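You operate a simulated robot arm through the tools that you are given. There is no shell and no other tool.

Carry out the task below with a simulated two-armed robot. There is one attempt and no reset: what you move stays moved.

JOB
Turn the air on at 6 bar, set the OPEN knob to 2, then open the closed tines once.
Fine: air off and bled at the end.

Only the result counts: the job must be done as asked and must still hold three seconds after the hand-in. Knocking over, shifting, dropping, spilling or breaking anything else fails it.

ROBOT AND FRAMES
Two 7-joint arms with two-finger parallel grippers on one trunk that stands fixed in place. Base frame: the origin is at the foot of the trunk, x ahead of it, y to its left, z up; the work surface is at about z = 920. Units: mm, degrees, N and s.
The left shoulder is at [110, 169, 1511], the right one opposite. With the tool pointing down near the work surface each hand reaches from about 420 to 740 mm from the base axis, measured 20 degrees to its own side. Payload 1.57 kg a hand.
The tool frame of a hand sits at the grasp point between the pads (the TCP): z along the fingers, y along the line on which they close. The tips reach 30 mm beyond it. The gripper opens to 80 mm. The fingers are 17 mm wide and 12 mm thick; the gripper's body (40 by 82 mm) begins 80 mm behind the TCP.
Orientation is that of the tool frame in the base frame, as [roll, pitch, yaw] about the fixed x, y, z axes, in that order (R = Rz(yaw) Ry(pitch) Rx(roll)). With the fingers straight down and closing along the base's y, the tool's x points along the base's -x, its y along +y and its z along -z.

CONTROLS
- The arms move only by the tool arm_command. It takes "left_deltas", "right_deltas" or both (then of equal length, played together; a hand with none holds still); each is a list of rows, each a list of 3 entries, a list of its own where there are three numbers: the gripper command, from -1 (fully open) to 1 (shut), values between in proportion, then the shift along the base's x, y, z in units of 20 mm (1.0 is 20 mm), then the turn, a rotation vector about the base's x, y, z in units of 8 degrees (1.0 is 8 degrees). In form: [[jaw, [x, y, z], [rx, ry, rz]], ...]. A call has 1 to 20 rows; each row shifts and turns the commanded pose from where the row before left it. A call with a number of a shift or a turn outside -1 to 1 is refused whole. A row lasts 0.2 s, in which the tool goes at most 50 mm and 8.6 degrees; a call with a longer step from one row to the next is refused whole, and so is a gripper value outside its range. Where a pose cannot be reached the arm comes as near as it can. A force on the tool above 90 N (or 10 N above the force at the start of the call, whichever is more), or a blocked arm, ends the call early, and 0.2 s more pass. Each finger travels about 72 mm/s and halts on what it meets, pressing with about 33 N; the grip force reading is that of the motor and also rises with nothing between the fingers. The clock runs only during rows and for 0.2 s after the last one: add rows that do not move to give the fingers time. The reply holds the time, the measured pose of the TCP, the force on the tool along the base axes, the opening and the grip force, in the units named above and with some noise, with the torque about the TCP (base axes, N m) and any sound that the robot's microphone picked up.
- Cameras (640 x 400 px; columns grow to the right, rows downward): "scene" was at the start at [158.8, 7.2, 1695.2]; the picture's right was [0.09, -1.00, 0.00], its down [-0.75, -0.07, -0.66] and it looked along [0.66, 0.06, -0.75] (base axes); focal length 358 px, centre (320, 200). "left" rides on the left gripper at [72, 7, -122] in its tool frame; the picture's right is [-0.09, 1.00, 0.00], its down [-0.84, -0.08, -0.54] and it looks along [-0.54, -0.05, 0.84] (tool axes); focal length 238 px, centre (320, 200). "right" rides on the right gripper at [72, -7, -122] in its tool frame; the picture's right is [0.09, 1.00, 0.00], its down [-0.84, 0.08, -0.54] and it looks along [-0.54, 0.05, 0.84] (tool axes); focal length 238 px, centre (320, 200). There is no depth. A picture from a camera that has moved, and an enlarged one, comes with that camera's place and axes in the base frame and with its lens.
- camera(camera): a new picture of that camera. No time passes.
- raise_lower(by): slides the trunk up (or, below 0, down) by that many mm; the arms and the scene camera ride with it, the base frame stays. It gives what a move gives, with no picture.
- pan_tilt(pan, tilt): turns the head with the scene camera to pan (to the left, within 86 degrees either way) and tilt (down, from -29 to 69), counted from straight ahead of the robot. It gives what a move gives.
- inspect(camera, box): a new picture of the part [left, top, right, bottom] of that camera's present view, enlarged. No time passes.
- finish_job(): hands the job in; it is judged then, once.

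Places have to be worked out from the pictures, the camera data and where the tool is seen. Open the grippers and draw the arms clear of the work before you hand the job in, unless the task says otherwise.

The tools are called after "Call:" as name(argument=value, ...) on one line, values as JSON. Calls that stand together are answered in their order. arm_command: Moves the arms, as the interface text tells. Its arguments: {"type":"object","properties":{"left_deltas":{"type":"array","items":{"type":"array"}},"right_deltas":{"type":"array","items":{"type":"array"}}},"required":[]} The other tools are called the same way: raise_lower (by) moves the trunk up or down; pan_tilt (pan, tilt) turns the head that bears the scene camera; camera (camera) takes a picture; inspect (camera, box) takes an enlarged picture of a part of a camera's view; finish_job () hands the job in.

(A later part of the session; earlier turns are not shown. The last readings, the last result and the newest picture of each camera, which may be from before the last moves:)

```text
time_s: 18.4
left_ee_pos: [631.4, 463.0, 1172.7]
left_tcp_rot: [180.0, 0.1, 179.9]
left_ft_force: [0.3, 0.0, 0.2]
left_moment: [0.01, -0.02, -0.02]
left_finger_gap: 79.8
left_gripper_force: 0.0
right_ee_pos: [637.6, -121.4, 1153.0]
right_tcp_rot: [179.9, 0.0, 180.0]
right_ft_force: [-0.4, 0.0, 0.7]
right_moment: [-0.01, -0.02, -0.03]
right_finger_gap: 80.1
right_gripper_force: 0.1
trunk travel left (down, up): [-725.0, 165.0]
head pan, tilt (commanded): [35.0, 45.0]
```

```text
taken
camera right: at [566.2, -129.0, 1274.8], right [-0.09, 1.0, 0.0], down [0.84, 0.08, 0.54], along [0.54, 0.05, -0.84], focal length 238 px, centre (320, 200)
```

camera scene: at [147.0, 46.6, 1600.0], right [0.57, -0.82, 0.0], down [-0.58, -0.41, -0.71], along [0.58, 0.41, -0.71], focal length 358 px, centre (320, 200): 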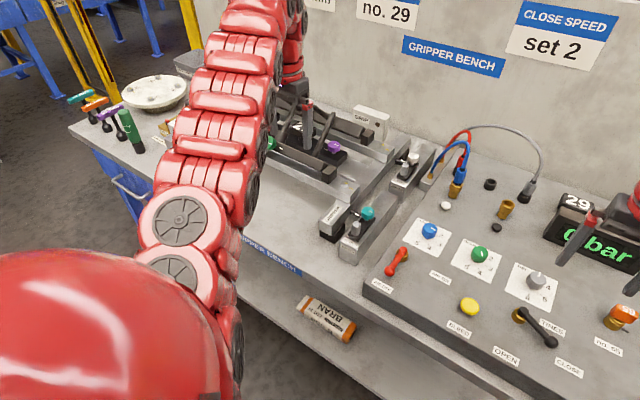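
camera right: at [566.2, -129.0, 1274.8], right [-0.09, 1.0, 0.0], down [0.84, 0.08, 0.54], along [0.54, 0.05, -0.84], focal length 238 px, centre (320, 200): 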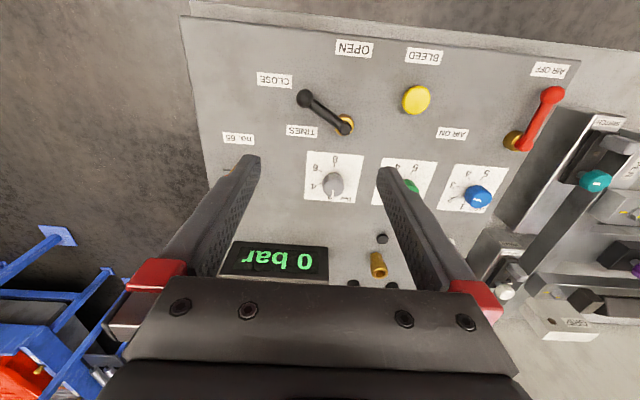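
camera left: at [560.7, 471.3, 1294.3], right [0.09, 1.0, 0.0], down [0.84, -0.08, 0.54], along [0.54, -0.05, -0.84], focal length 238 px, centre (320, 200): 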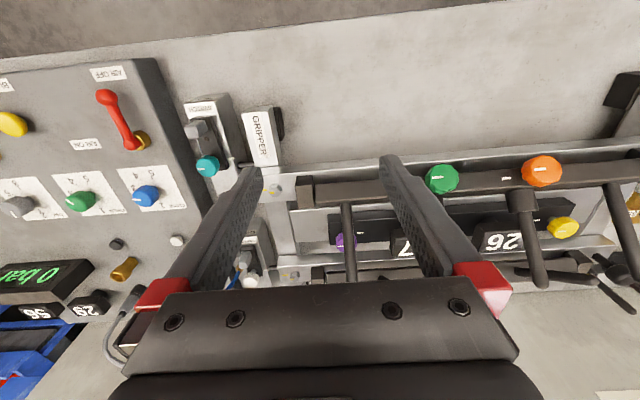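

All is clear, so I'll lower another 60 mm.

Call:
raise_lower(by=-60)

Call:
pan_tilt(pan=0, tilt=45)

Call:
camera(camera="scene")

```text
time_s: 19.4
left_ee_pos: [632.6, 463.7, 1112.2]
left_tcp_rot: [180.0, -0.1, 179.9]
left_ft_force: [0.4, -0.6, -0.1]
left_moment: [0.03, 0.01, -0.02]
left_finger_gap: 80.3
left_gripper_force: 0.1
right_ee_pos: [637.4, -120.2, 1093.1]
right_tcp_rot: [179.9, 0.0, -180.0]
right_ft_force: [-0.7, -0.9, 1.0]
right_moment: [0.04, -0.01, 0.02]
right_finger_gap: 80.1
right_gripper_force: 0.1
trunk travel left (down, up): [-665.0, 225.0]
head pan, tilt (commanded): [35.0, 45.0]
```

```text
time_s: 20.4
left_ee_pos: [632.7, 464.8, 1112.1]
left_tcp_rot: [-180.0, -0.1, 179.9]
left_ft_force: [0.1, -0.1, -0.6]
left_moment: [0.01, 0.02, 0.02]
left_finger_gap: 79.8
left_gripper_force: 0.1
right_ee_pos: [637.7, -120.9, 1093.1]
right_tcp_rot: [179.8, 0.1, 180.0]
right_ft_force: [-0.8, 0.0, -0.3]
right_moment: [0.0, -0.01, 0.0]
right_finger_gap: 80.0
right_gripper_force: 0.1
trunk travel left (down, up): [-665.0, 225.0]
head pan, tilt (commanded): [0.0, 45.0]
```

```text
taken
camera scene: at [161.9, 0.1, 1540.0], right [0.0, -1.0, 0.0], down [-0.71, 0.0, -0.71], along [0.71, 0.0, -0.71], focal length 358 px, centre (320, 200)
```

scene: 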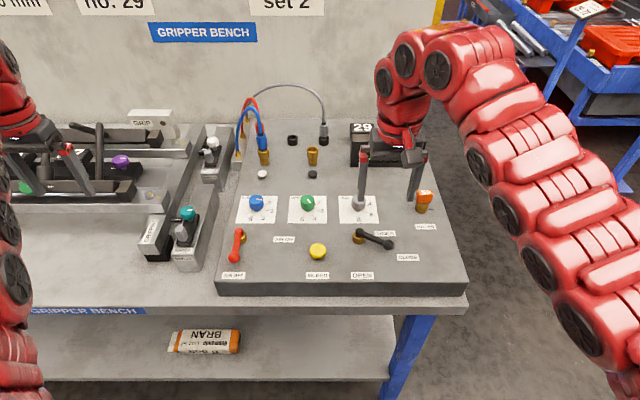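

I'll move the right hand above the bar knob at about (751, -91, 1020), still pointing straight down, and then check alignment from its camera.

Call:
arm_command(right_deltas=[[-1, [0.95, 0.25, -0.4], [0, 0, 0]], [-1, [0.95, 0.25, -0.6], [0, 0, 0]], [-1, [0.95, 0.25, -0.6], [0, 0, 0]], [-1, [0.95, 0.25, -0.6], [0, 0, 0]], [-1, [0.95, 0.25, -0.6], [0, 0, 0]], [-1, [0.93, 0.25, -0.6], [0, 0, 0]], [-1, [0, 0, 0], [0, 0, 0]]])

Call:
camera(camera="right")

Call:
camera(camera="scene")

```text
time_s: 22.0
left_ee_pos: [633.7, 463.8, 1111.9]
left_tcp_rot: [-180.0, -0.1, -179.9]
left_ft_force: [-0.3, -0.3, 0.2]
left_moment: [0.0, 0.0, 0.01]
left_finger_gap: 80.1
left_gripper_force: 0.2
right_ee_pos: [721.6, -93.5, 1025.5]
right_tcp_rot: [179.8, 0.1, -180.0]
right_ft_force: [-0.3, 0.2, 0.6]
right_moment: [0.02, 0.0, -0.02]
right_finger_gap: 80.2
right_gripper_force: 0.1
right hand out of reach, approached as far as the arm can: row 5, 6
trunk travel left (down, up): [-665.0, 225.0]
head pan, tilt (commanded): [0.0, 45.0]
```

```text
taken
camera right: at [650.4, -100.8, 1147.5], right [-0.09, 1.0, 0.0], down [0.84, 0.08, 0.54], along [0.54, 0.05, -0.84], focal length 238 px, centre (320, 200)
```

right: 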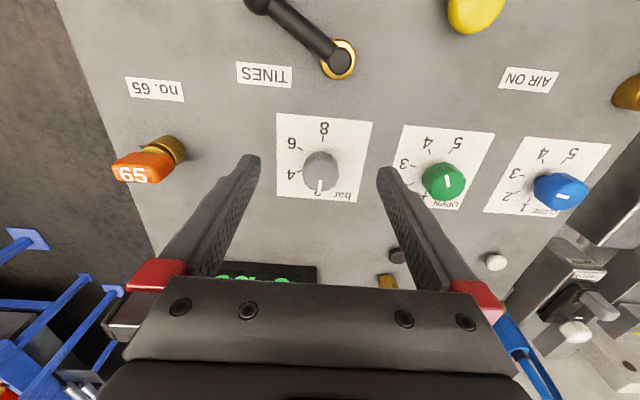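

```text
taken
camera scene: at [162.2, -0.1, 1539.9], right [0.0, -1.0, 0.0], down [-0.71, 0.0, -0.71], along [0.71, 0.0, -0.71], focal length 358 px, centre (320, 200)
```

scene: 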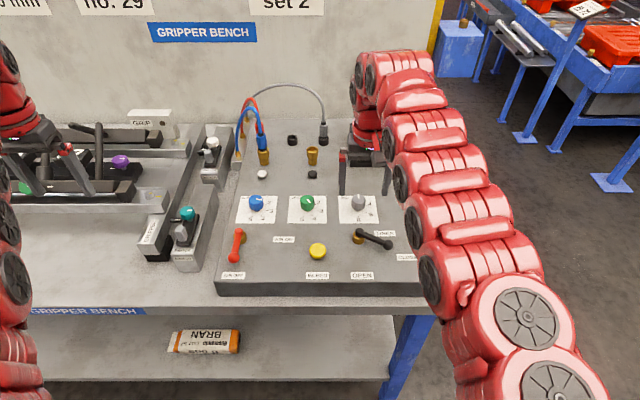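

The right arm can't reach x=751 with a strictly vertical tool (it stopped at 721.6), so I'll tilt the tool about 10° forward about its closing axis. First I'll zoom to refine the knob location.

Call:
inspect(camera="right", box=[260, 100, 500, 230])

Call:
inspect(camera="scene", box=[230, 180, 390, 290])

```text
2.67 times, centred on (380, 165) of right
camera zoom: at [650.4, -100.8, 1147.5], right [-0.09, 1.0, 0.0], down [0.84, 0.08, 0.54], along [0.54, 0.05, -0.84], focal length 636 px, centre (160, 293)
```

zoom: 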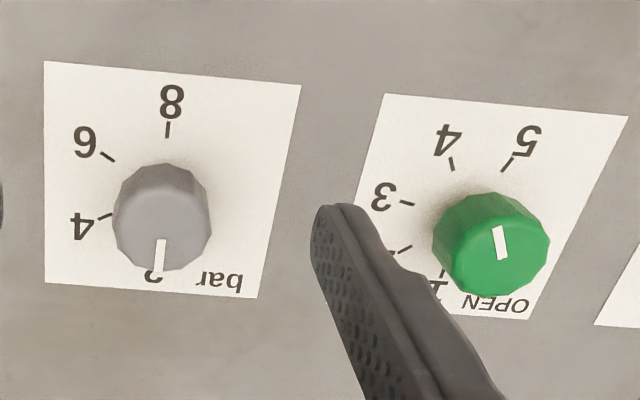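

```text
3.64 times, centred on (310, 235) of scene
camera zoom: at [162.2, -0.1, 1539.9], right [0.0, -1.0, 0.0], down [-0.71, 0.0, -0.71], along [0.71, 0.0, -0.71], focal length 1302 px, centre (356, 73)
```

zoom: 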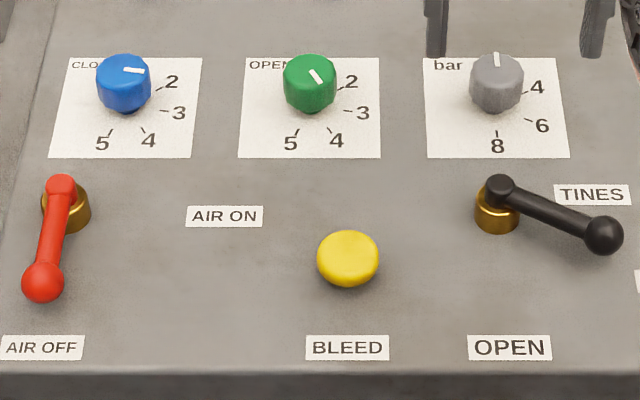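

Bar knob centre computes to (751, -91), OPEN knob centre (751.5, 29.5), both about 33 mm wide with tops near z=950; OPEN mark is exactly at 4. I'll tilt the right tool 12° and pre-rotate +70° above the bar knob.

Call:
arm_command(right_deltas=[[-1, [0, 0, 0], [0, -0.75, 0]], [-1, [0.5, 0.04, 0], [0, -0.75, 0]], [-1, [0.5, 0.04, 0], [0, 0, 0.97]], [-1, [0.48, 0.05, 0], [0, 0, 0.97]], [-1, [0, 0, 0], [0, 0, 0.97]], [-1, [0, 0, 0], [0, 0, 0.97]], [-1, [0, 0, 0], [0, 0, 0.97]], [-1, [0, 0, 0], [0, 0, 0.97]], [-1, [0, 0, 0], [0, 0, 0.97]], [-1, [0, 0, 0], [0, 0, 0.97]], [-1, [0, 0, 0], [0, 0, 0.97]], [-1, [0, 0, 0], [0, 0, 0]]])

Call:
camera(camera="scene")

Call:
camera(camera="right")

```text
time_s: 24.6
left_ee_pos: [631.7, 465.5, 1111.5]
left_tcp_rot: [-179.8, 0.0, -180.0]
left_ft_force: [-0.1, -0.4, -0.5]
left_moment: [-0.01, 0.03, -0.01]
left_finger_gap: 80.0
left_gripper_force: 0.0
right_ee_pos: [745.8, -92.1, 1025.4]
right_tcp_rot: [179.9, 12.0, -114.0]
right_ft_force: [0.1, 0.1, 0.9]
right_moment: [-0.01, 0.0, 0.01]
right_finger_gap: 80.0
right_gripper_force: 0.0
right hand out of reach, approached as far as the arm can: row 11
trunk travel left (down, up): [-665.0, 225.0]
head pan, tilt (commanded): [0.0, 45.0]
```

```text
taken
camera scene: at [162.0, 1.1, 1540.0], right [0.0, -1.0, 0.0], down [-0.71, 0.0, -0.71], along [0.71, 0.0, -0.71], focal length 358 px, centre (320, 200)
```

scene: 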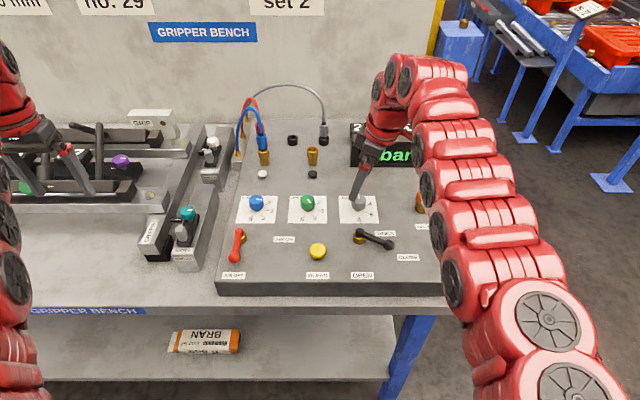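

```text
taken
camera right: at [713.6, -182.3, 1129.4], right [-0.95, 0.32, -0.02], down [0.22, 0.68, 0.7], along [0.24, 0.66, -0.71], focal length 238 px, centre (320, 200)
```

right: 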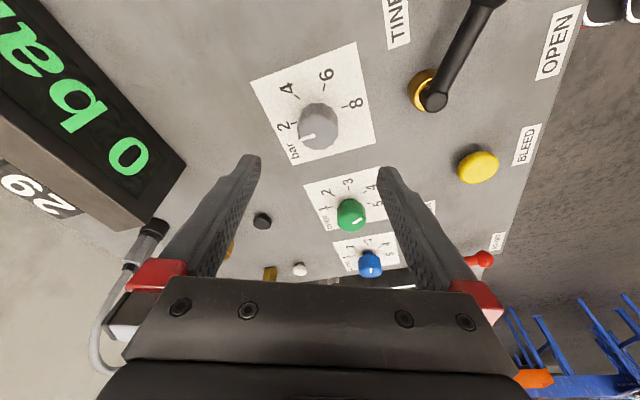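

The tool is tilted 12° and turned 66° at (746, -92, 1025), display box is far behind. I'll descend to TCP z≈956 over the knob axis with open fingers.

Call:
arm_command(right_deltas=[[-1, [0.08, 0.02, -0.7], [0, 0, 0]], [-1, [0.08, 0.02, -0.7], [0, 0, 0]], [-1, [0.06, 0.02, -0.7], [0, 0, 0]], [-1, [0.05, 0, -0.7], [0, 0, 0]], [-1, [0, 0, -0.65], [0, 0, 0]], [-1, [0, 0, 0], [0, 0, 0]]])

Call:
inspect(camera="scene", box=[310, 150, 430, 250])

Call:
camera(camera="right")

```text
time_s: 26.0
left_ee_pos: [631.8, 465.3, 1112.2]
left_tcp_rot: [180.0, -0.1, 180.0]
left_ft_force: [0.6, 0.8, 0.3]
left_moment: [0.05, -0.02, -0.02]
left_finger_gap: 80.2
left_gripper_force: 0.1
right_ee_pos: [749.9, -91.4, 956.6]
right_tcp_rot: [179.9, 12.1, -113.9]
right_ft_force: [0.6, 0.3, 0.2]
right_moment: [-0.01, -0.03, 0.01]
right_finger_gap: 80.3
right_gripper_force: 0.0
trunk travel left (down, up): [-665.0, 225.0]
head pan, tilt (commanded): [0.0, 45.0]
```

```text
4.00 times, centred on (370, 200) of scene
camera zoom: at [161.8, 0.2, 1540.0], right [0.0, -1.0, 0.0], down [-0.71, 0.0, -0.71], along [0.71, 0.0, -0.71], focal length 1432 px, centre (120, 200)
```

zoom: 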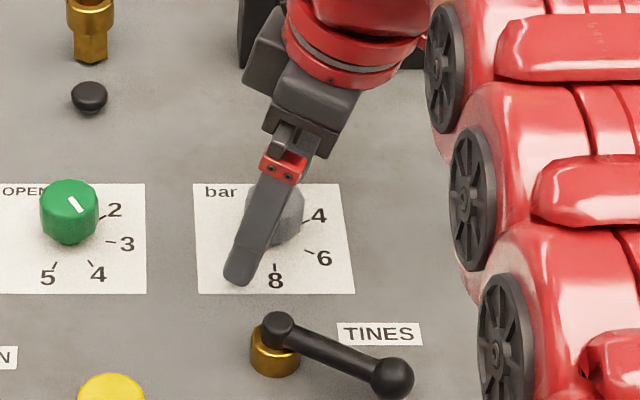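

```text
taken
camera right: at [717.9, -181.6, 1060.5], right [-0.95, 0.32, -0.02], down [0.22, 0.68, 0.7], along [0.24, 0.66, -0.71], focal length 238 px, centre (320, 200)
```

right: 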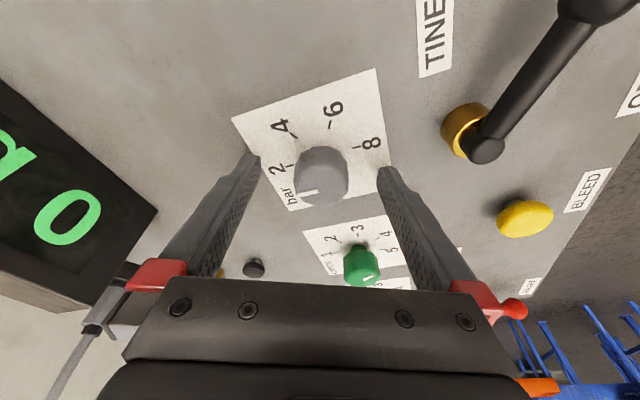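

The fingers straddle the bar knob. I'll close on it and read the forces.

Call:
arm_command(right_deltas=[[0.1, [0.05, 0.02, 0], [0, 0, 0]], [1, [0, 0, 0], [0, 0, 0]], [1, [0, 0, 0], [0, 0, 0]], [1, [0, 0, 0], [0, 0, 0]]])

Call:
camera(camera="right")

```text
time_s: 27.0
left_ee_pos: [631.6, 464.6, 1112.1]
left_tcp_rot: [-180.0, 0.0, 180.0]
left_ft_force: [-0.1, 1.0, -0.1]
left_moment: [-0.02, -0.04, 0.0]
left_finger_gap: 79.9
left_gripper_force: 0.1
right_ee_pos: [750.2, -91.9, 956.4]
right_tcp_rot: [180.0, 11.9, -114.0]
right_ft_force: [-3.8, 0.4, -1.5]
right_moment: [0.01, -0.06, 0.0]
right_finger_gap: 33.3
right_gripper_force: 41.2
trunk travel left (down, up): [-665.0, 225.0]
head pan, tilt (commanded): [0.0, 45.0]
```

```text
taken
camera right: at [717.3, -181.5, 1060.2], right [-0.95, 0.32, -0.02], down [0.22, 0.68, 0.7], along [0.24, 0.66, -0.71], focal length 238 px, centre (320, 200)
```

right: 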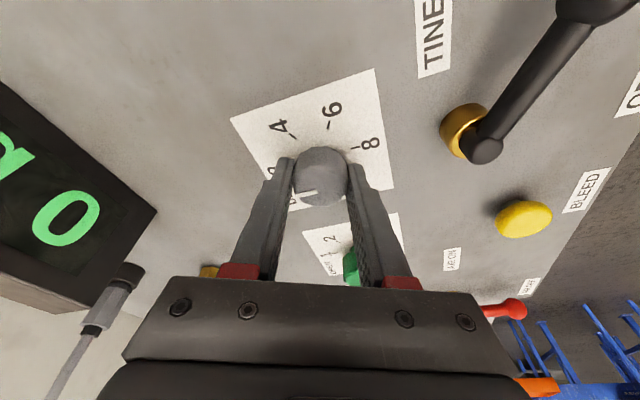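

Gripped at 33.3 mm. I'll twist 40° clockwise first and check that the knob follows.

Call:
arm_command(right_deltas=[[1, [0, 0, 0], [0, 0, -1]], [1, [0, 0, 0], [0, 0, -1]], [1, [0, 0, 0], [0, 0, -1]], [1, [0, 0, 0], [0, 0, -1]], [1, [0, 0, 0], [0, 0, -1]], [1, [0, 0, 0], [0, 0, 0]]])

Call:
inspect(camera="right", box=[220, 80, 420, 230])

Call:
inspect(camera="scene", box=[310, 150, 430, 250])

```text
time_s: 28.4
left_ee_pos: [630.8, 464.0, 1113.4]
left_tcp_rot: [179.9, 0.0, -179.9]
left_ft_force: [-0.1, 0.2, -0.8]
left_moment: [-0.01, -0.02, 0.0]
left_finger_gap: 80.0
left_gripper_force: 0.1
right_ee_pos: [750.3, -90.5, 956.1]
right_tcp_rot: [179.9, 11.9, -154.1]
right_ft_force: [-25.6, 3.4, -14.5]
right_moment: [-0.1, 0.06, -0.01]
right_finger_gap: 33.6
right_gripper_force: 41.9
trunk travel left (down, up): [-665.0, 225.0]
head pan, tilt (commanded): [0.0, 45.0]
```

```text
2.67 times, centred on (320, 155) of right
camera zoom: at [667.0, -138.8, 1060.4], right [-0.52, 0.86, -0.02], down [0.6, 0.38, 0.7], along [0.61, 0.35, -0.71], focal length 636 px, centre (320, 320)
```

zoom: 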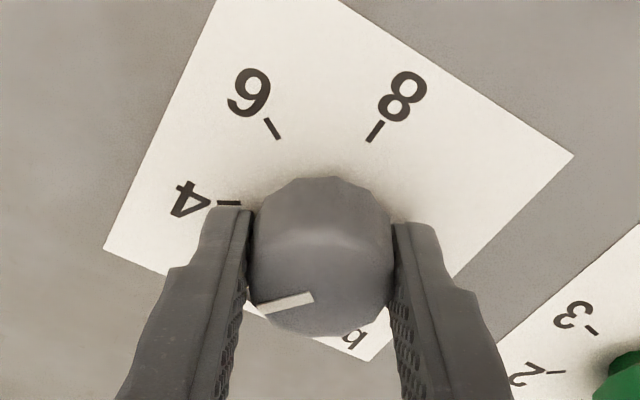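

```text
4.00 times, centred on (370, 200) of scene
camera zoom: at [159.6, 0.1, 1540.1], right [0.0, -1.0, 0.0], down [-0.71, 0.0, -0.71], along [0.71, 0.0, -0.71], focal length 1432 px, centre (120, 200)
```

zoom: 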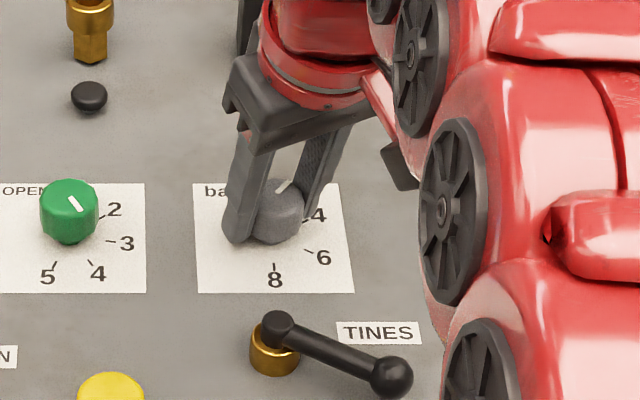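

The knob follows (now about 40°). The tool is pushing about 25 N toward +x, so I'll ease by a millimetre and continue another 40°.

Call:
arm_command(right_deltas=[[1, [-0.05, 0, -0.02], [0, 0, 0]], [1, [0, 0, 0], [0, 0, -1]], [1, [0, 0, 0], [0, 0, -1]], [1, [0, 0, 0], [0, 0, -1]], [1, [0, 0, 0], [0, 0, -1]], [1, [0, 0, 0], [0, 0, -1]], [1, [0, 0, 0], [0, 0, 0]]])

Call:
inspect(camera="right", box=[220, 80, 420, 230])

```text
time_s: 30.0
left_ee_pos: [631.1, 465.1, 1112.1]
left_tcp_rot: [179.9, 0.0, 179.9]
left_ft_force: [-0.5, 0.8, -0.2]
left_moment: [0.0, -0.01, 0.01]
left_finger_gap: 80.0
left_gripper_force: 0.1
right_ee_pos: [750.1, -90.7, 956.2]
right_tcp_rot: [-180.0, 12.1, 166.0]
right_ft_force: [-21.5, 5.7, -13.2]
right_moment: [0.1, 0.79, -0.02]
right_finger_gap: 33.6
right_gripper_force: 41.1
trunk travel left (down, up): [-665.0, 225.0]
head pan, tilt (commanded): [0.0, 45.0]
```

```text
2.67 times, centred on (320, 155) of right
camera zoom: at [655.7, -73.7, 1060.4], right [0.16, 0.99, -0.02], down [0.7, -0.1, 0.7], along [0.69, -0.12, -0.71], focal length 636 px, centre (320, 320)
```

zoom: 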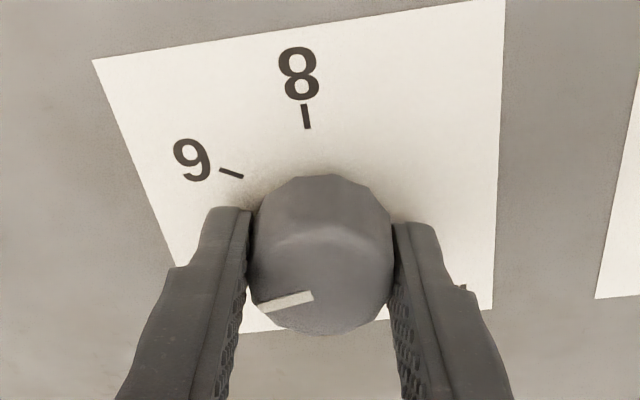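

Knob now at about 80°. I'll turn the last 40° to reach 6.

Call:
arm_command(right_deltas=[[1, [-0.03, 0, 0], [0, 0, 0]], [1, [0, 0, 0], [0, 0, -1]], [1, [0, 0, 0], [0, 0, -1]], [1, [0, 0, 0], [0, 0, -1]], [1, [0, 0, 0], [0, 0, -1]], [1, [0, 0, 0], [0, 0, -1]], [1, [0, 0, 0], [0, 0, 0]]])

Call:
inspect(camera="right", box=[220, 80, 420, 230])

Call:
inspect(camera="scene", box=[310, 150, 430, 250])

```text
time_s: 31.6
left_ee_pos: [632.0, 465.4, 1111.6]
left_tcp_rot: [-179.9, 0.0, -180.0]
left_ft_force: [0.5, -0.1, 0.0]
left_moment: [0.0, -0.02, 0.03]
left_finger_gap: 79.7
left_gripper_force: 0.0
right_ee_pos: [750.5, -90.2, 956.9]
right_tcp_rot: [179.6, 12.2, 125.8]
right_ft_force: [-3.2, 3.4, 0.0]
right_moment: [0.06, 1.19, 0.0]
right_finger_gap: 33.6
right_gripper_force: 41.1
trunk travel left (down, up): [-665.0, 225.0]
head pan, tilt (commanded): [0.0, 45.0]
```

```text
2.67 times, centred on (320, 155) of right
camera zoom: at [688.6, -17.4, 1061.0], right [0.75, 0.66, -0.01], down [0.47, -0.53, 0.71], along [0.46, -0.54, -0.71], focal length 636 px, centre (320, 320)
```

zoom: 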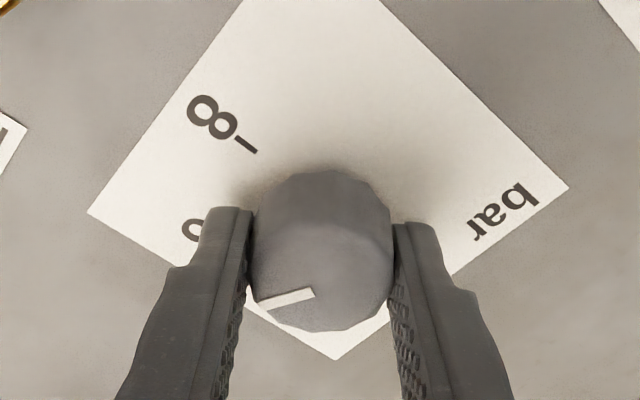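

```text
4.00 times, centred on (370, 200) of scene
camera zoom: at [161.9, 0.9, 1540.1], right [0.0, -1.0, 0.0], down [-0.71, 0.0, -0.71], along [0.71, 0.0, -0.71], focal length 1432 px, centre (120, 200)
```

zoom: 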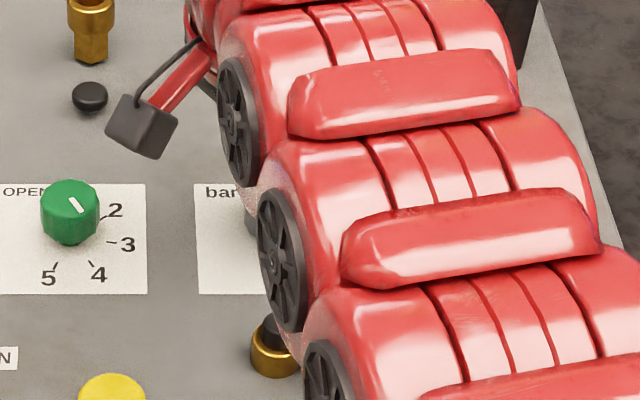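

The wrist turned 120° in all. I'll open the fingers, lift, and then read the knob.

Call:
arm_command(right_deltas=[[-1, [0, 0, 0], [0, 0, 0]], [-1, [0, 0, 0], [0, 0, 0]], [-1, [0, 0, 0], [0, 0, 0]], [-1, [0, 0, 0.5], [0, 0, 0]], [-1, [0, 0, 1], [0, 0, 0]], [-1, [0, 0, 1], [0, 0, 0]], [-1, [-0.5, 0, 1], [0, 0, 0]], [-1, [-0.5, 0, 0.5], [0, 0, 0.9]], [-1, [-0.5, 0, 0], [0, 0, 0.9]], [-1, [-0.5, 0, 0], [0, 0, 0.9]], [-1, [-0.5, 0, 0], [0, 0, 0.9]], [-1, [-0.5, 0, 0], [0, 0, 0.9]], [-1, [0, 0, 0], [0, 0, 0.9]], [-1, [0, 0, 0], [0, 0, 0.9]]])

Call:
inspect(camera="right", box=[220, 50, 520, 230])

Call:
camera(camera="scene")

```text
time_s: 34.6
left_ee_pos: [631.7, 463.6, 1111.9]
left_tcp_rot: [-180.0, 0.0, 180.0]
left_ft_force: [-0.2, 0.6, 0.2]
left_moment: [-0.01, 0.04, -0.02]
left_finger_gap: 80.2
left_gripper_force: 0.0
right_ee_pos: [690.1, -90.6, 1036.0]
right_tcp_rot: [180.0, 12.2, 176.4]
right_ft_force: [-0.2, 0.8, 0.2]
right_moment: [-0.01, -0.04, -0.01]
right_finger_gap: 79.7
right_gripper_force: 0.0
trunk travel left (down, up): [-665.0, 225.0]
head pan, tilt (commanded): [0.0, 45.0]
```

```text
2.13 times, centred on (370, 140) of right
camera zoom: at [594.8, -92.4, 1140.2], right [-0.03, 1.0, -0.02], down [0.71, 0.03, 0.71], along [0.71, 0.01, -0.71], focal length 508 px, centre (213, 328)
```

zoom: 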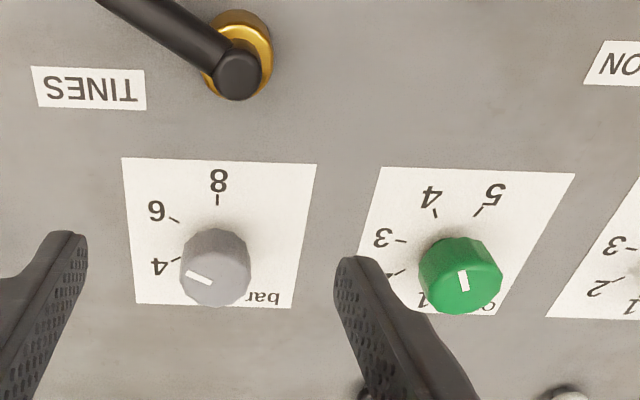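

```text
taken
camera scene: at [161.8, -0.4, 1540.0], right [0.0, -1.0, 0.0], down [-0.71, 0.0, -0.71], along [0.71, 0.0, -0.71], focal length 358 px, centre (320, 200)
```

scene: 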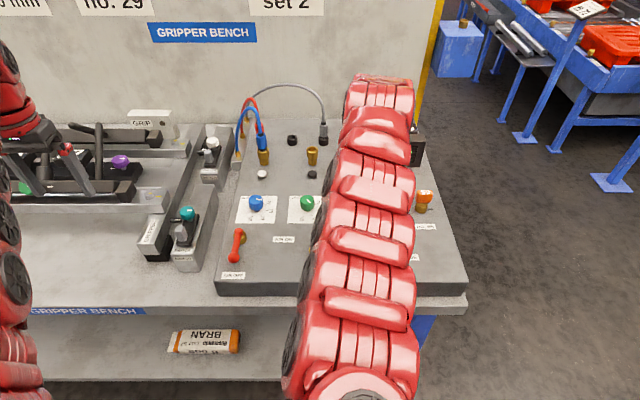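

The bar knob now points at 6. Next is the AIR lever with the left hand; it is too near for the lowered trunk, so I'll raise the trunk back by 160 mm.

Call:
raise_lower(by=160)

Call:
camera(camera="scene")

Call:
inspect(camera="scene", box=[200, 210, 320, 300])

Call:
inspect(camera="right", box=[400, 0, 640, 180])

```text
time_s: 36.5
left_ee_pos: [633.5, 463.5, 1272.1]
left_tcp_rot: [180.0, -0.2, -180.0]
left_ft_force: [0.3, -0.2, -0.4]
left_moment: [-0.01, 0.02, 0.04]
left_finger_gap: 80.0
left_gripper_force: 0.1
right_ee_pos: [690.2, -91.0, 1197.0]
right_tcp_rot: [179.9, 12.0, 176.3]
right_ft_force: [0.6, 0.1, -0.8]
right_moment: [-0.01, 0.01, -0.01]
right_finger_gap: 80.0
right_gripper_force: 0.1
trunk travel left (down, up): [-825.0, 65.0]
head pan, tilt (commanded): [0.0, 45.0]
```

```text
taken
camera scene: at [162.2, 0.2, 1699.9], right [0.0, -1.0, 0.0], down [-0.71, 0.0, -0.71], along [0.71, 0.0, -0.71], focal length 358 px, centre (320, 200)
```

scene: 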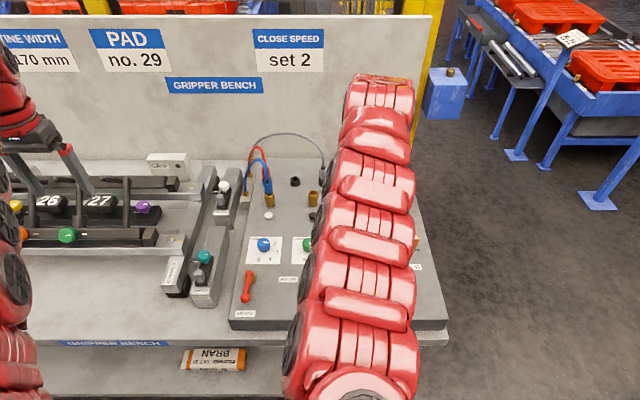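

```text
4.44 times, centred on (260, 255) of scene
camera zoom: at [162.2, 0.2, 1699.9], right [0.0, -1.0, 0.0], down [-0.71, 0.0, -0.71], along [0.71, 0.0, -0.71], focal length 1591 px, centre (587, -44)
```

zoom: 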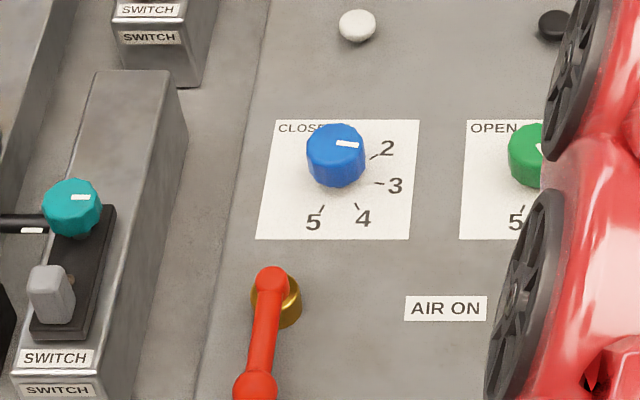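

```text
2.22 times, centred on (520, 90) of right
camera zoom: at [595.0, -91.6, 1300.0], right [-0.03, 1.0, -0.02], down [0.71, 0.03, 0.7], along [0.71, 0.01, -0.71], focal length 530 px, centre (-124, 444)
```

zoom: 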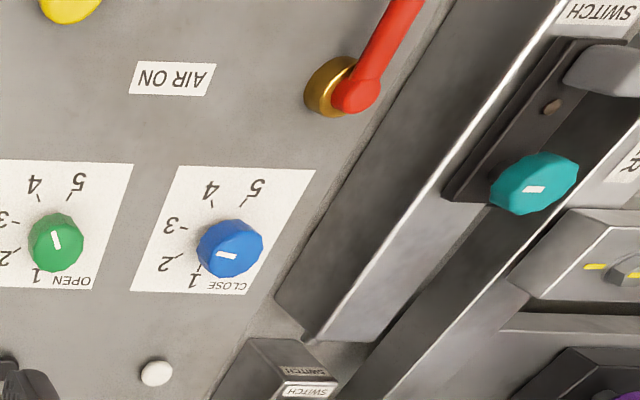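

The right arm blocks the view, so I'll swing it to the right while the left hand comes down toward a point beside the AIR lever.

Call:
arm_command(left_deltas=[[-1, [0, -1, -0.5], [0, 0, 0]], [-1, [0, -1, -0.9], [0, 0, 0]], [-1, [0, -1, -0.9], [0, 0, 0]], [-1, [0, -1, -0.9], [0, 0, 0]], [-1, [0, -1, -0.9], [0, 0, 0]], [0, [0, -1, -0.9], [0, 0, 0]], [0.5, [0, -1, -0.9], [0, 0, 0]], [1, [0, -1, -0.9], [0, 0, 0]], [1, [-0.2, -1, -0.9], [0, 0, 0]], [1, [-0.2, -1, -0.9], [0, 0, 0]], [1, [-0.2, -1, -0.9], [0, 0, 0]], [1, [-0.2, -1, -0.9], [0, 0, 0]]], right_deltas=[[-1, [0, -0.8, 0], [0, 0.5, 0]], [-1, [0, -0.8, 0], [0, 0.5, 0]], [-1, [0, -0.8, 0], [0, 0.5, 0]], [-1, [0, -0.8, 0], [0, 0, 0]], [-1, [0, -0.8, 0], [0, 0, 0]], [-1, [0, -0.8, 0], [0, 0, 0]], [-1, [0, -0.8, 0], [0, 0, 0]], [-1, [0, -0.8, 0], [0, 0, 0]], [-1, [0, -0.8, 0], [0, 0, 0]], [-1, [0, -0.8, 0], [0, 0, 0]], [-1, [0, -0.8, 0], [0, 0, 0]], [-1, [0, -0.8, 0], [0, 0, 0]]])

Call:
camera(camera="scene")

Call:
camera(camera="left")

```text
time_s: 39.1
left_ee_pos: [627.7, 245.4, 1064.4]
left_tcp_rot: [179.9, -0.1, -179.9]
left_ft_force: [-0.7, -0.8, 0.5]
left_moment: [0.0, 0.02, 0.01]
left_finger_gap: 0.0
left_gripper_force: 21.7
left hand out of reach, approached as far as the arm can: row 9, 10
right_ee_pos: [689.0, -283.8, 1195.9]
right_tcp_rot: [-179.4, 0.1, 176.5]
right_ft_force: [0.5, 0.1, 0.3]
right_moment: [0.03, 0.02, 0.0]
right_finger_gap: 80.2
right_gripper_force: 0.0
trunk travel left (down, up): [-825.0, 65.0]
head pan, tilt (commanded): [0.0, 45.0]
```

```text
taken
camera scene: at [161.8, -2.8, 1700.0], right [0.0, -1.0, 0.0], down [-0.71, 0.0, -0.71], along [0.71, 0.0, -0.71], focal length 358 px, centre (320, 200)
```

scene: 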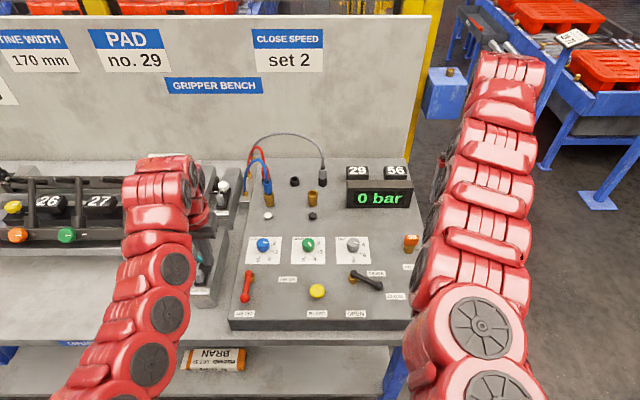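

```text
taken
camera left: at [556.1, 251.9, 1185.9], right [0.09, 1.0, 0.0], down [0.84, -0.08, 0.54], along [0.54, -0.05, -0.84], focal length 238 px, centre (320, 200)
```

left: 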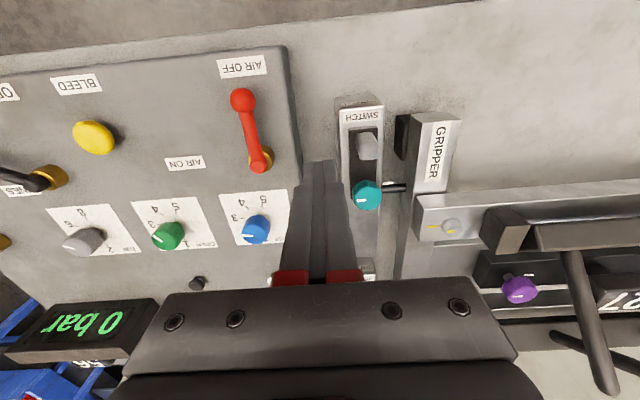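

The left hand is closed at (628, 245, 1064). I'll bring its tips down just to the left of the AIR lever's ball, to about (595, 210, 966).

Call:
arm_command(left_deltas=[[1, [-0.33, -0.35, -0.8], [0, 0, 0]], [1, [-0.33, -0.35, -0.8], [0, 0, 0]], [1, [-0.33, -0.35, -0.8], [0, 0, 0]], [1, [-0.33, -0.35, -0.8], [0, 0, 0]], [1, [-0.33, -0.35, -0.8], [0, 0, 0]], [1, [0, 0, -0.9], [0, 0, 0]], [1, [0, 0, 0], [0, 0, 0]]])

Call:
camera(camera="left")

Call:
inspect(camera="scene", box=[190, 230, 350, 340])

```text
time_s: 40.7
left_ee_pos: [594.7, 211.7, 965.7]
left_tcp_rot: [180.0, 0.1, 179.9]
left_ft_force: [-0.4, 0.0, 0.4]
left_moment: [-0.01, -0.04, -0.03]
left_finger_gap: 0.1
left_gripper_force: 21.1
right_ee_pos: [689.1, -282.4, 1195.7]
right_tcp_rot: [-179.2, 0.0, 176.4]
right_ft_force: [0.0, 0.2, 0.4]
right_moment: [0.03, -0.01, 0.02]
right_finger_gap: 79.9
right_gripper_force: 0.0
trunk travel left (down, up): [-825.0, 65.0]
head pan, tilt (commanded): [0.0, 45.0]
```

```text
taken
camera left: at [523.7, 218.9, 1087.7], right [0.09, 1.0, 0.0], down [0.84, -0.08, 0.54], along [0.54, -0.05, -0.84], focal length 238 px, centre (320, 200)
```

left: 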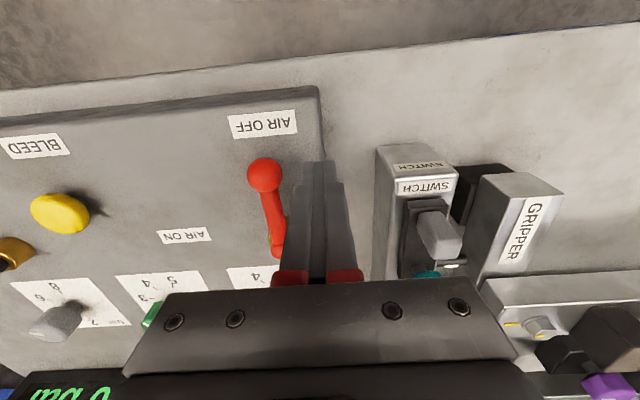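

```text
3.64 times, centred on (270, 285) of scene
camera zoom: at [161.8, -0.4, 1700.0], right [0.0, -1.0, 0.0], down [-0.71, 0.0, -0.71], along [0.71, 0.0, -0.71], focal length 1302 px, centre (502, -109)
```

zoom: 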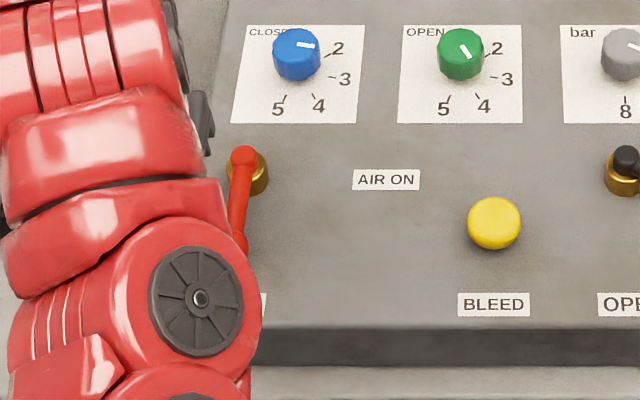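

The lever ball is at (592.5, 175, 946), with my closed fingertips just to its left. I'll push it along its arc for the first 45° and check.

Call:
arm_command(left_deltas=[[1, [-0.085, -0.635, 0], [0, 0, 0]], [1, [-0.1, -0.42, 0], [0, 0, 0]], [1, [-0.1, -0.43, 0], [0, 0, 0]], [1, [0, -0.45, 0], [0, 0, 0]], [1, [0, -0.45, 0], [0, 0, 0]], [1, [0.13, -0.46, 0], [0, 0, 0]], [1, [0.145, -0.46, 0], [0, 0, 0]], [1, [0, 0, 0], [0, 0, 0]]])

Call:
camera(camera="left")

Call:
camera(camera="scene")

```text
time_s: 42.5
left_ee_pos: [594.5, 146.5, 966.2]
left_tcp_rot: [-179.9, -0.2, -180.0]
left_ft_force: [-0.1, 1.0, 0.3]
left_moment: [0.0, 0.04, 0.0]
left_finger_gap: 0.0
left_gripper_force: 21.0
right_ee_pos: [689.8, -283.1, 1196.0]
right_tcp_rot: [-179.4, 0.1, 176.5]
right_ft_force: [-0.3, 0.4, 0.2]
right_moment: [-0.04, -0.01, 0.0]
right_finger_gap: 80.2
right_gripper_force: 0.0
trunk travel left (down, up): [-825.0, 65.0]
head pan, tilt (commanded): [0.0, 45.0]
```

```text
taken
camera left: at [523.2, 153.6, 1087.8], right [0.09, 1.0, 0.0], down [0.84, -0.08, 0.54], along [0.54, -0.05, -0.84], focal length 238 px, centre (320, 200)
```

left: 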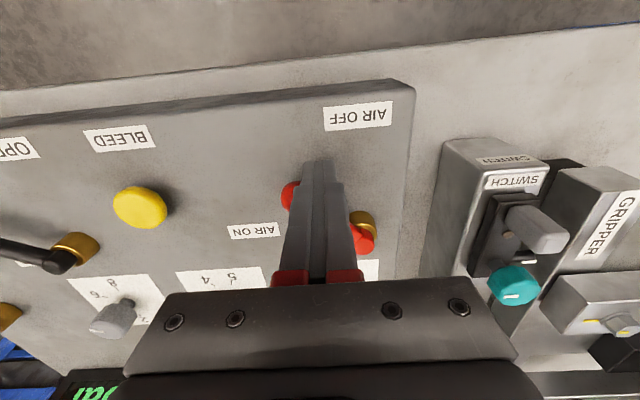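

```text
taken
camera scene: at [161.9, 0.1, 1700.0], right [0.0, -1.0, 0.0], down [-0.71, 0.0, -0.71], along [0.71, 0.0, -0.71], focal length 358 px, centre (320, 200)
```

scene: 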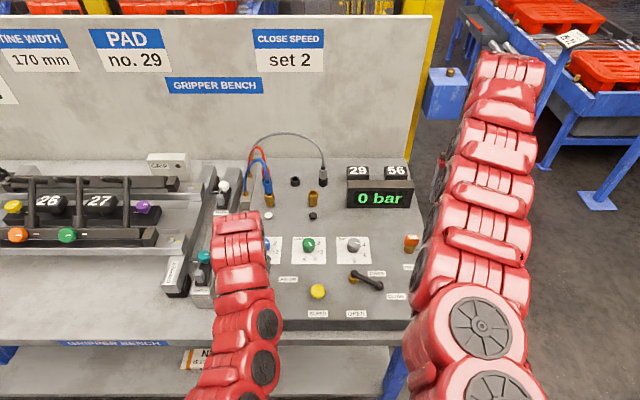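

The lever turns easily and is about halfway. I'll push on to 90°.

Call:
arm_command(left_deltas=[[1, [0.27, -0.43, 0], [0, 0, 0]], [1, [0.275, -0.42, 0], [0, 0, 0]], [1, [0.4, -0.33, 0], [0, 0, 0]], [1, [0.4, -0.335, 0], [0, 0, 0]], [1, [0.49, -0.2, 0], [0, 0, 0]], [1, [0.49, -0.21, 0], [0, 0, 0]], [1, [0, 0, 0], [0, 0, 0]]])

Call:
camera(camera="left")

Call:
camera(camera="scene")

```text
time_s: 44.1
left_ee_pos: [637.7, 107.3, 966.4]
left_tcp_rot: [-179.9, -0.2, -180.0]
left_ft_force: [-18.8, 3.2, -3.7]
left_moment: [-0.15, 0.45, 0.06]
left_finger_gap: 0.1
left_gripper_force: 22.0
right_ee_pos: [687.4, -280.8, 1198.4]
right_tcp_rot: [-179.3, 0.2, 176.5]
right_ft_force: [-0.3, -0.2, -0.5]
right_moment: [-0.03, 0.01, 0.04]
right_finger_gap: 79.7
right_gripper_force: 0.0
trunk travel left (down, up): [-825.0, 65.0]
head pan, tilt (commanded): [0.0, 45.0]
```

```text
taken
camera left: at [566.8, 115.2, 1088.5], right [0.09, 1.0, 0.0], down [0.84, -0.08, 0.54], along [0.54, -0.05, -0.84], focal length 238 px, centre (320, 200)
```

left: 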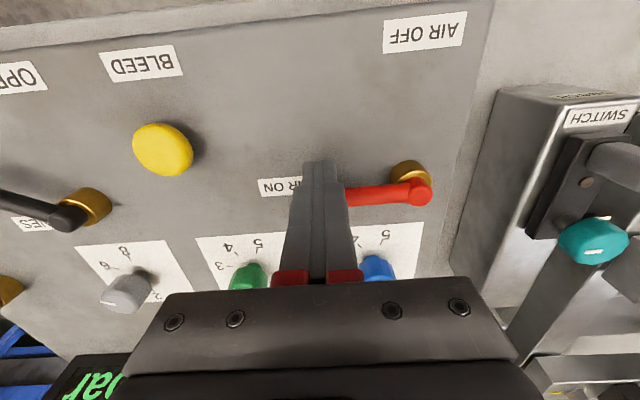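

```text
taken
camera scene: at [158.6, 0.4, 1700.2], right [0.0, -1.0, 0.0], down [-0.71, 0.0, -0.71], along [0.71, 0.0, -0.71], focal length 358 px, centre (320, 200)
```

scene: 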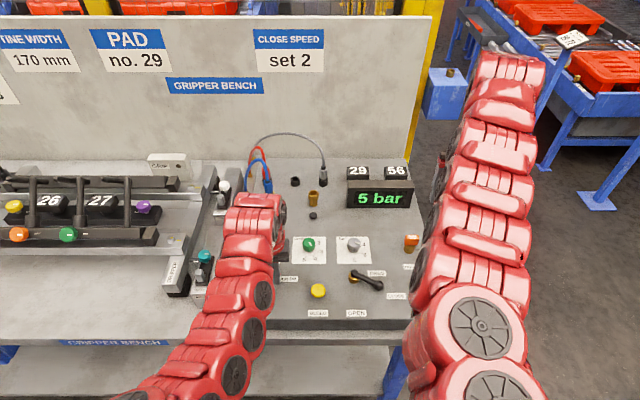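

Air is on and the lever is at its stop; the display reads 5 bar and may still be filling. I'll back the left hand off and lift it.

Call:
arm_command(left_deltas=[[1, [-0.5, 0, 0], [0, 0, 0]], [1, [-1, 0, 0], [0, 0, 0]], [1, [-0.5, 0, 0.5], [0, 0, 0]], [1, [0, 0.5, 1], [0, 0, 0]], [1, [0, 0.5, 1], [0, 0, 0]], [1, [0, 1, 1], [0, 0, 0]], [1, [0.5, 1, 1], [0, 0, 0]], [1, [0.5, 1, 0.5], [0, 0, 0]], [1, [0, 1, 0], [0, 0, 0]], [1, [0, 1, 0], [0, 0, 0]]])

Call:
inspect(camera="scene", box=[220, 130, 440, 330])

Call:
inspect(camera="scene", box=[0, 140, 240, 320])

```text
time_s: 46.3
left_ee_pos: [631.7, 228.3, 1054.8]
left_tcp_rot: [-180.0, 0.1, -179.9]
left_ft_force: [0.3, 0.8, 0.3]
left_moment: [-0.03, -0.01, 0.0]
left_finger_gap: 0.1
left_gripper_force: 21.0
left hand out of reach, approached as far as the arm can: row 6, 7
right_ee_pos: [690.3, -281.8, 1195.4]
right_tcp_rot: [-179.3, 0.0, 176.4]
right_ft_force: [0.3, 1.1, 0.1]
right_moment: [0.0, 0.0, 0.02]
right_finger_gap: 80.0
right_gripper_force: 0.0
trunk travel left (down, up): [-825.0, 65.0]
head pan, tilt (commanded): [0.0, 45.0]
```

```text
2.00 times, centred on (330, 230) of scene
camera zoom: at [162.2, 1.1, 1699.9], right [0.0, -1.0, 0.0], down [-0.71, 0.0, -0.71], along [0.71, 0.0, -0.71], focal length 716 px, centre (300, 140)
```

zoom: 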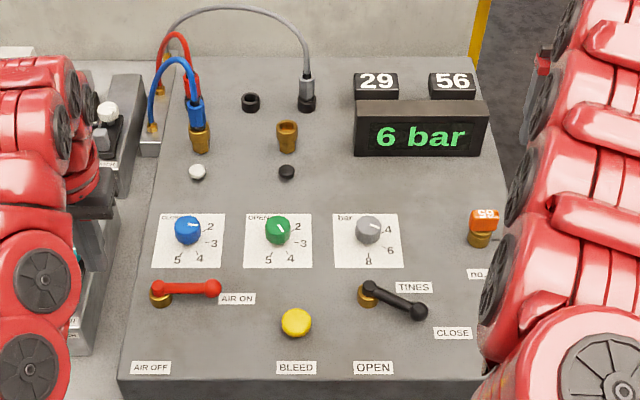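

```text
2.22 times, centred on (120, 230) of scene
camera zoom: at [162.2, 1.1, 1699.9], right [0.0, -1.0, 0.0], down [-0.71, 0.0, -0.71], along [0.71, 0.0, -0.71], focal length 795 px, centre (764, 133)
```

zoom: 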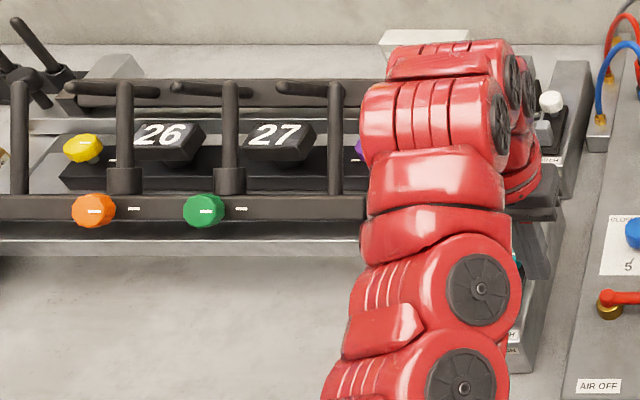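

Display shows 6 bar. Next the OPEN knob; the left arm suits it better. I'll move the left hand over the panel toward the OPEN knob, opening the fingers, at a safe height.

Call:
arm_command(left_deltas=[[1, [0.5, -0.5, 0.5], [0, 0, 0]], [0, [0.5, -0.9, 0.5], [0, 0, 0]], [-1, [0.5, -1, 0.5], [0, 0, 0]], [-1, [0.5, -1, 0.5], [0, 0, 0]], [-1, [0.5, -1, 0.5], [0, 0, 0]], [-1, [0.5, -1, 0.5], [0, 0, 0]], [-1, [0.4, -1, 0.5], [0, 0, 0]], [-1, [0, -1, 0.3], [0, 0, 0]], [-1, [0, -1, 0], [0, 0, 0]], [-1, [0, -0.5, 0], [0, 0, 0]]])

Call:
raise_lower(by=-80)

Call:
camera(camera="left")

Call:
camera(camera="scene")

```text
time_s: 48.5
left_ee_pos: [700.6, 48.7, 1130.8]
left_tcp_rot: [-180.0, 0.0, 180.0]
left_ft_force: [0.6, -0.1, -0.9]
left_moment: [0.03, -0.01, -0.01]
left_finger_gap: 80.1
left_gripper_force: 0.0
right_ee_pos: [689.9, -281.8, 1196.3]
right_tcp_rot: [-179.3, 0.1, 176.4]
right_ft_force: [0.4, -0.1, -0.2]
right_moment: [0.01, -0.04, 0.02]
right_finger_gap: 80.0
right_gripper_force: 0.0
trunk travel left (down, up): [-825.0, 65.0]
head pan, tilt (commanded): [0.0, 45.0]
```

```text
time_s: 49.6
left_ee_pos: [699.4, 50.0, 1050.6]
left_tcp_rot: [-180.0, 0.0, 180.0]
left_ft_force: [-0.5, 0.7, 1.0]
left_moment: [0.02, 0.0, 0.03]
left_finger_gap: 80.0
left_gripper_force: 0.0
right_ee_pos: [689.6, -283.0, 1116.6]
right_tcp_rot: [-179.3, 0.1, 176.4]
right_ft_force: [0.9, -0.3, -0.5]
right_moment: [0.02, -0.02, -0.03]
right_finger_gap: 80.1
right_gripper_force: 0.1
trunk travel left (down, up): [-745.0, 145.0]
head pan, tilt (commanded): [0.0, 45.0]
```

```text
taken
camera left: at [628.5, 56.8, 1173.0], right [0.09, 1.0, 0.0], down [0.84, -0.08, 0.54], along [0.54, -0.05, -0.84], focal length 238 px, centre (320, 200)
```

left: 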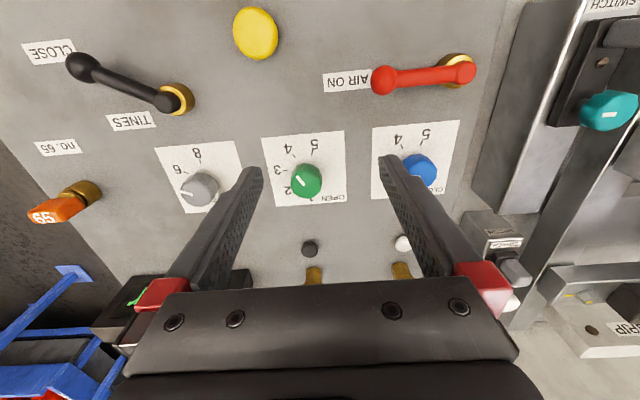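

```text
taken
camera scene: at [161.8, 0.0, 1620.0], right [0.0, -1.0, 0.0], down [-0.71, 0.0, -0.71], along [0.71, 0.0, -0.71], focal length 358 px, centre (320, 200)
```

scene: 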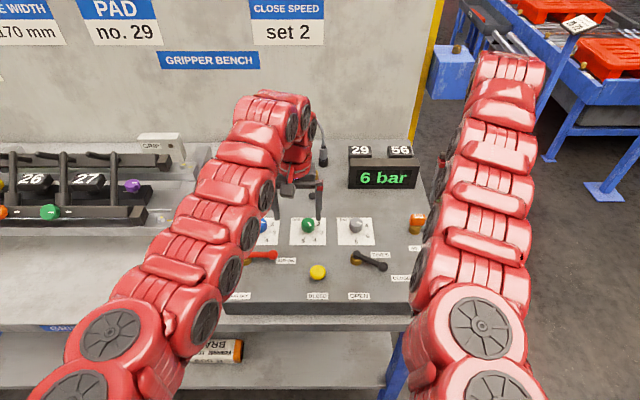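

Left hand is at (699, 50, 1050) behind the OPEN knob. I'll move over the knob axis (751.5, 29.5), tilt 14° forward and pre-rotate −60°.

Call:
arm_command(left_deltas=[[-1, [0.5, -0.2, -0.3], [0, -0.875, 0]], [-1, [0.5, -0.2, -0.3], [0, -0.875, 0]], [-1, [0.5, -0.2, -0.3], [0, 0, -0.94]], [-1, [0.5, -0.2, -0.3], [0, 0, -0.94]], [-1, [0.5, -0.2, -0.3], [0, 0, -0.94]], [-1, [0.1, 0, 0], [0, 0, -0.94]], [-1, [0, 0, 0], [0, 0, -0.94]], [-1, [0, 0, 0], [0, 0, -0.94]], [-1, [0, 0, 0], [0, 0, -0.94]], [-1, [0, 0, 0], [0, 0, -0.94]], [-1, [0, 0, 0], [0, 0, 0]]])

Call:
camera(camera="left")

Call:
camera(camera="scene")

```text
time_s: 52.0
left_ee_pos: [751.9, 29.8, 1019.9]
left_tcp_rot: [-179.9, 14.0, 119.8]
left_ft_force: [-0.6, 0.5, -0.2]
left_moment: [-0.01, 0.0, 0.03]
left_finger_gap: 79.8
left_gripper_force: 0.0
right_ee_pos: [691.0, -280.9, 1116.0]
right_tcp_rot: [-179.3, 0.1, 176.4]
right_ft_force: [-0.3, -0.2, -0.1]
right_moment: [-0.01, 0.02, -0.01]
right_finger_gap: 79.9
right_gripper_force: 0.0
trunk travel left (down, up): [-745.0, 145.0]
head pan, tilt (commanded): [0.0, 45.0]
```

```text
taken
camera left: at [708.9, 120.0, 1121.5], right [0.91, 0.42, 0.02], down [0.27, -0.63, 0.73], along [0.32, -0.66, -0.69], focal length 238 px, centre (320, 200)
```

left: 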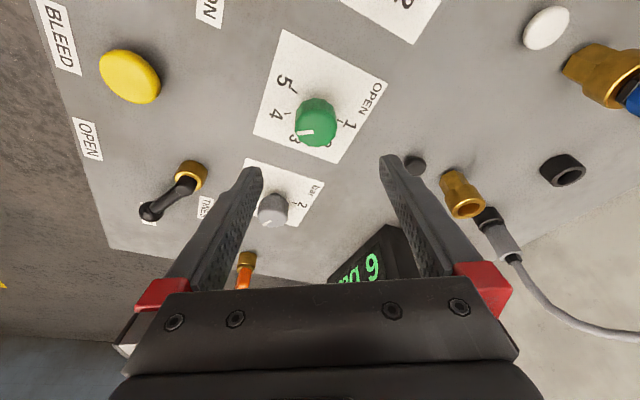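

```text
taken
camera scene: at [162.0, 0.6, 1620.0], right [0.0, -1.0, 0.0], down [-0.71, 0.0, -0.71], along [0.71, 0.0, -0.71], focal length 358 px, centre (320, 200)
```

scene: 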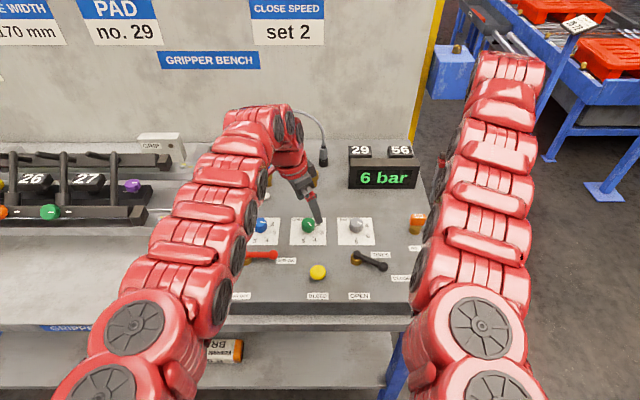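

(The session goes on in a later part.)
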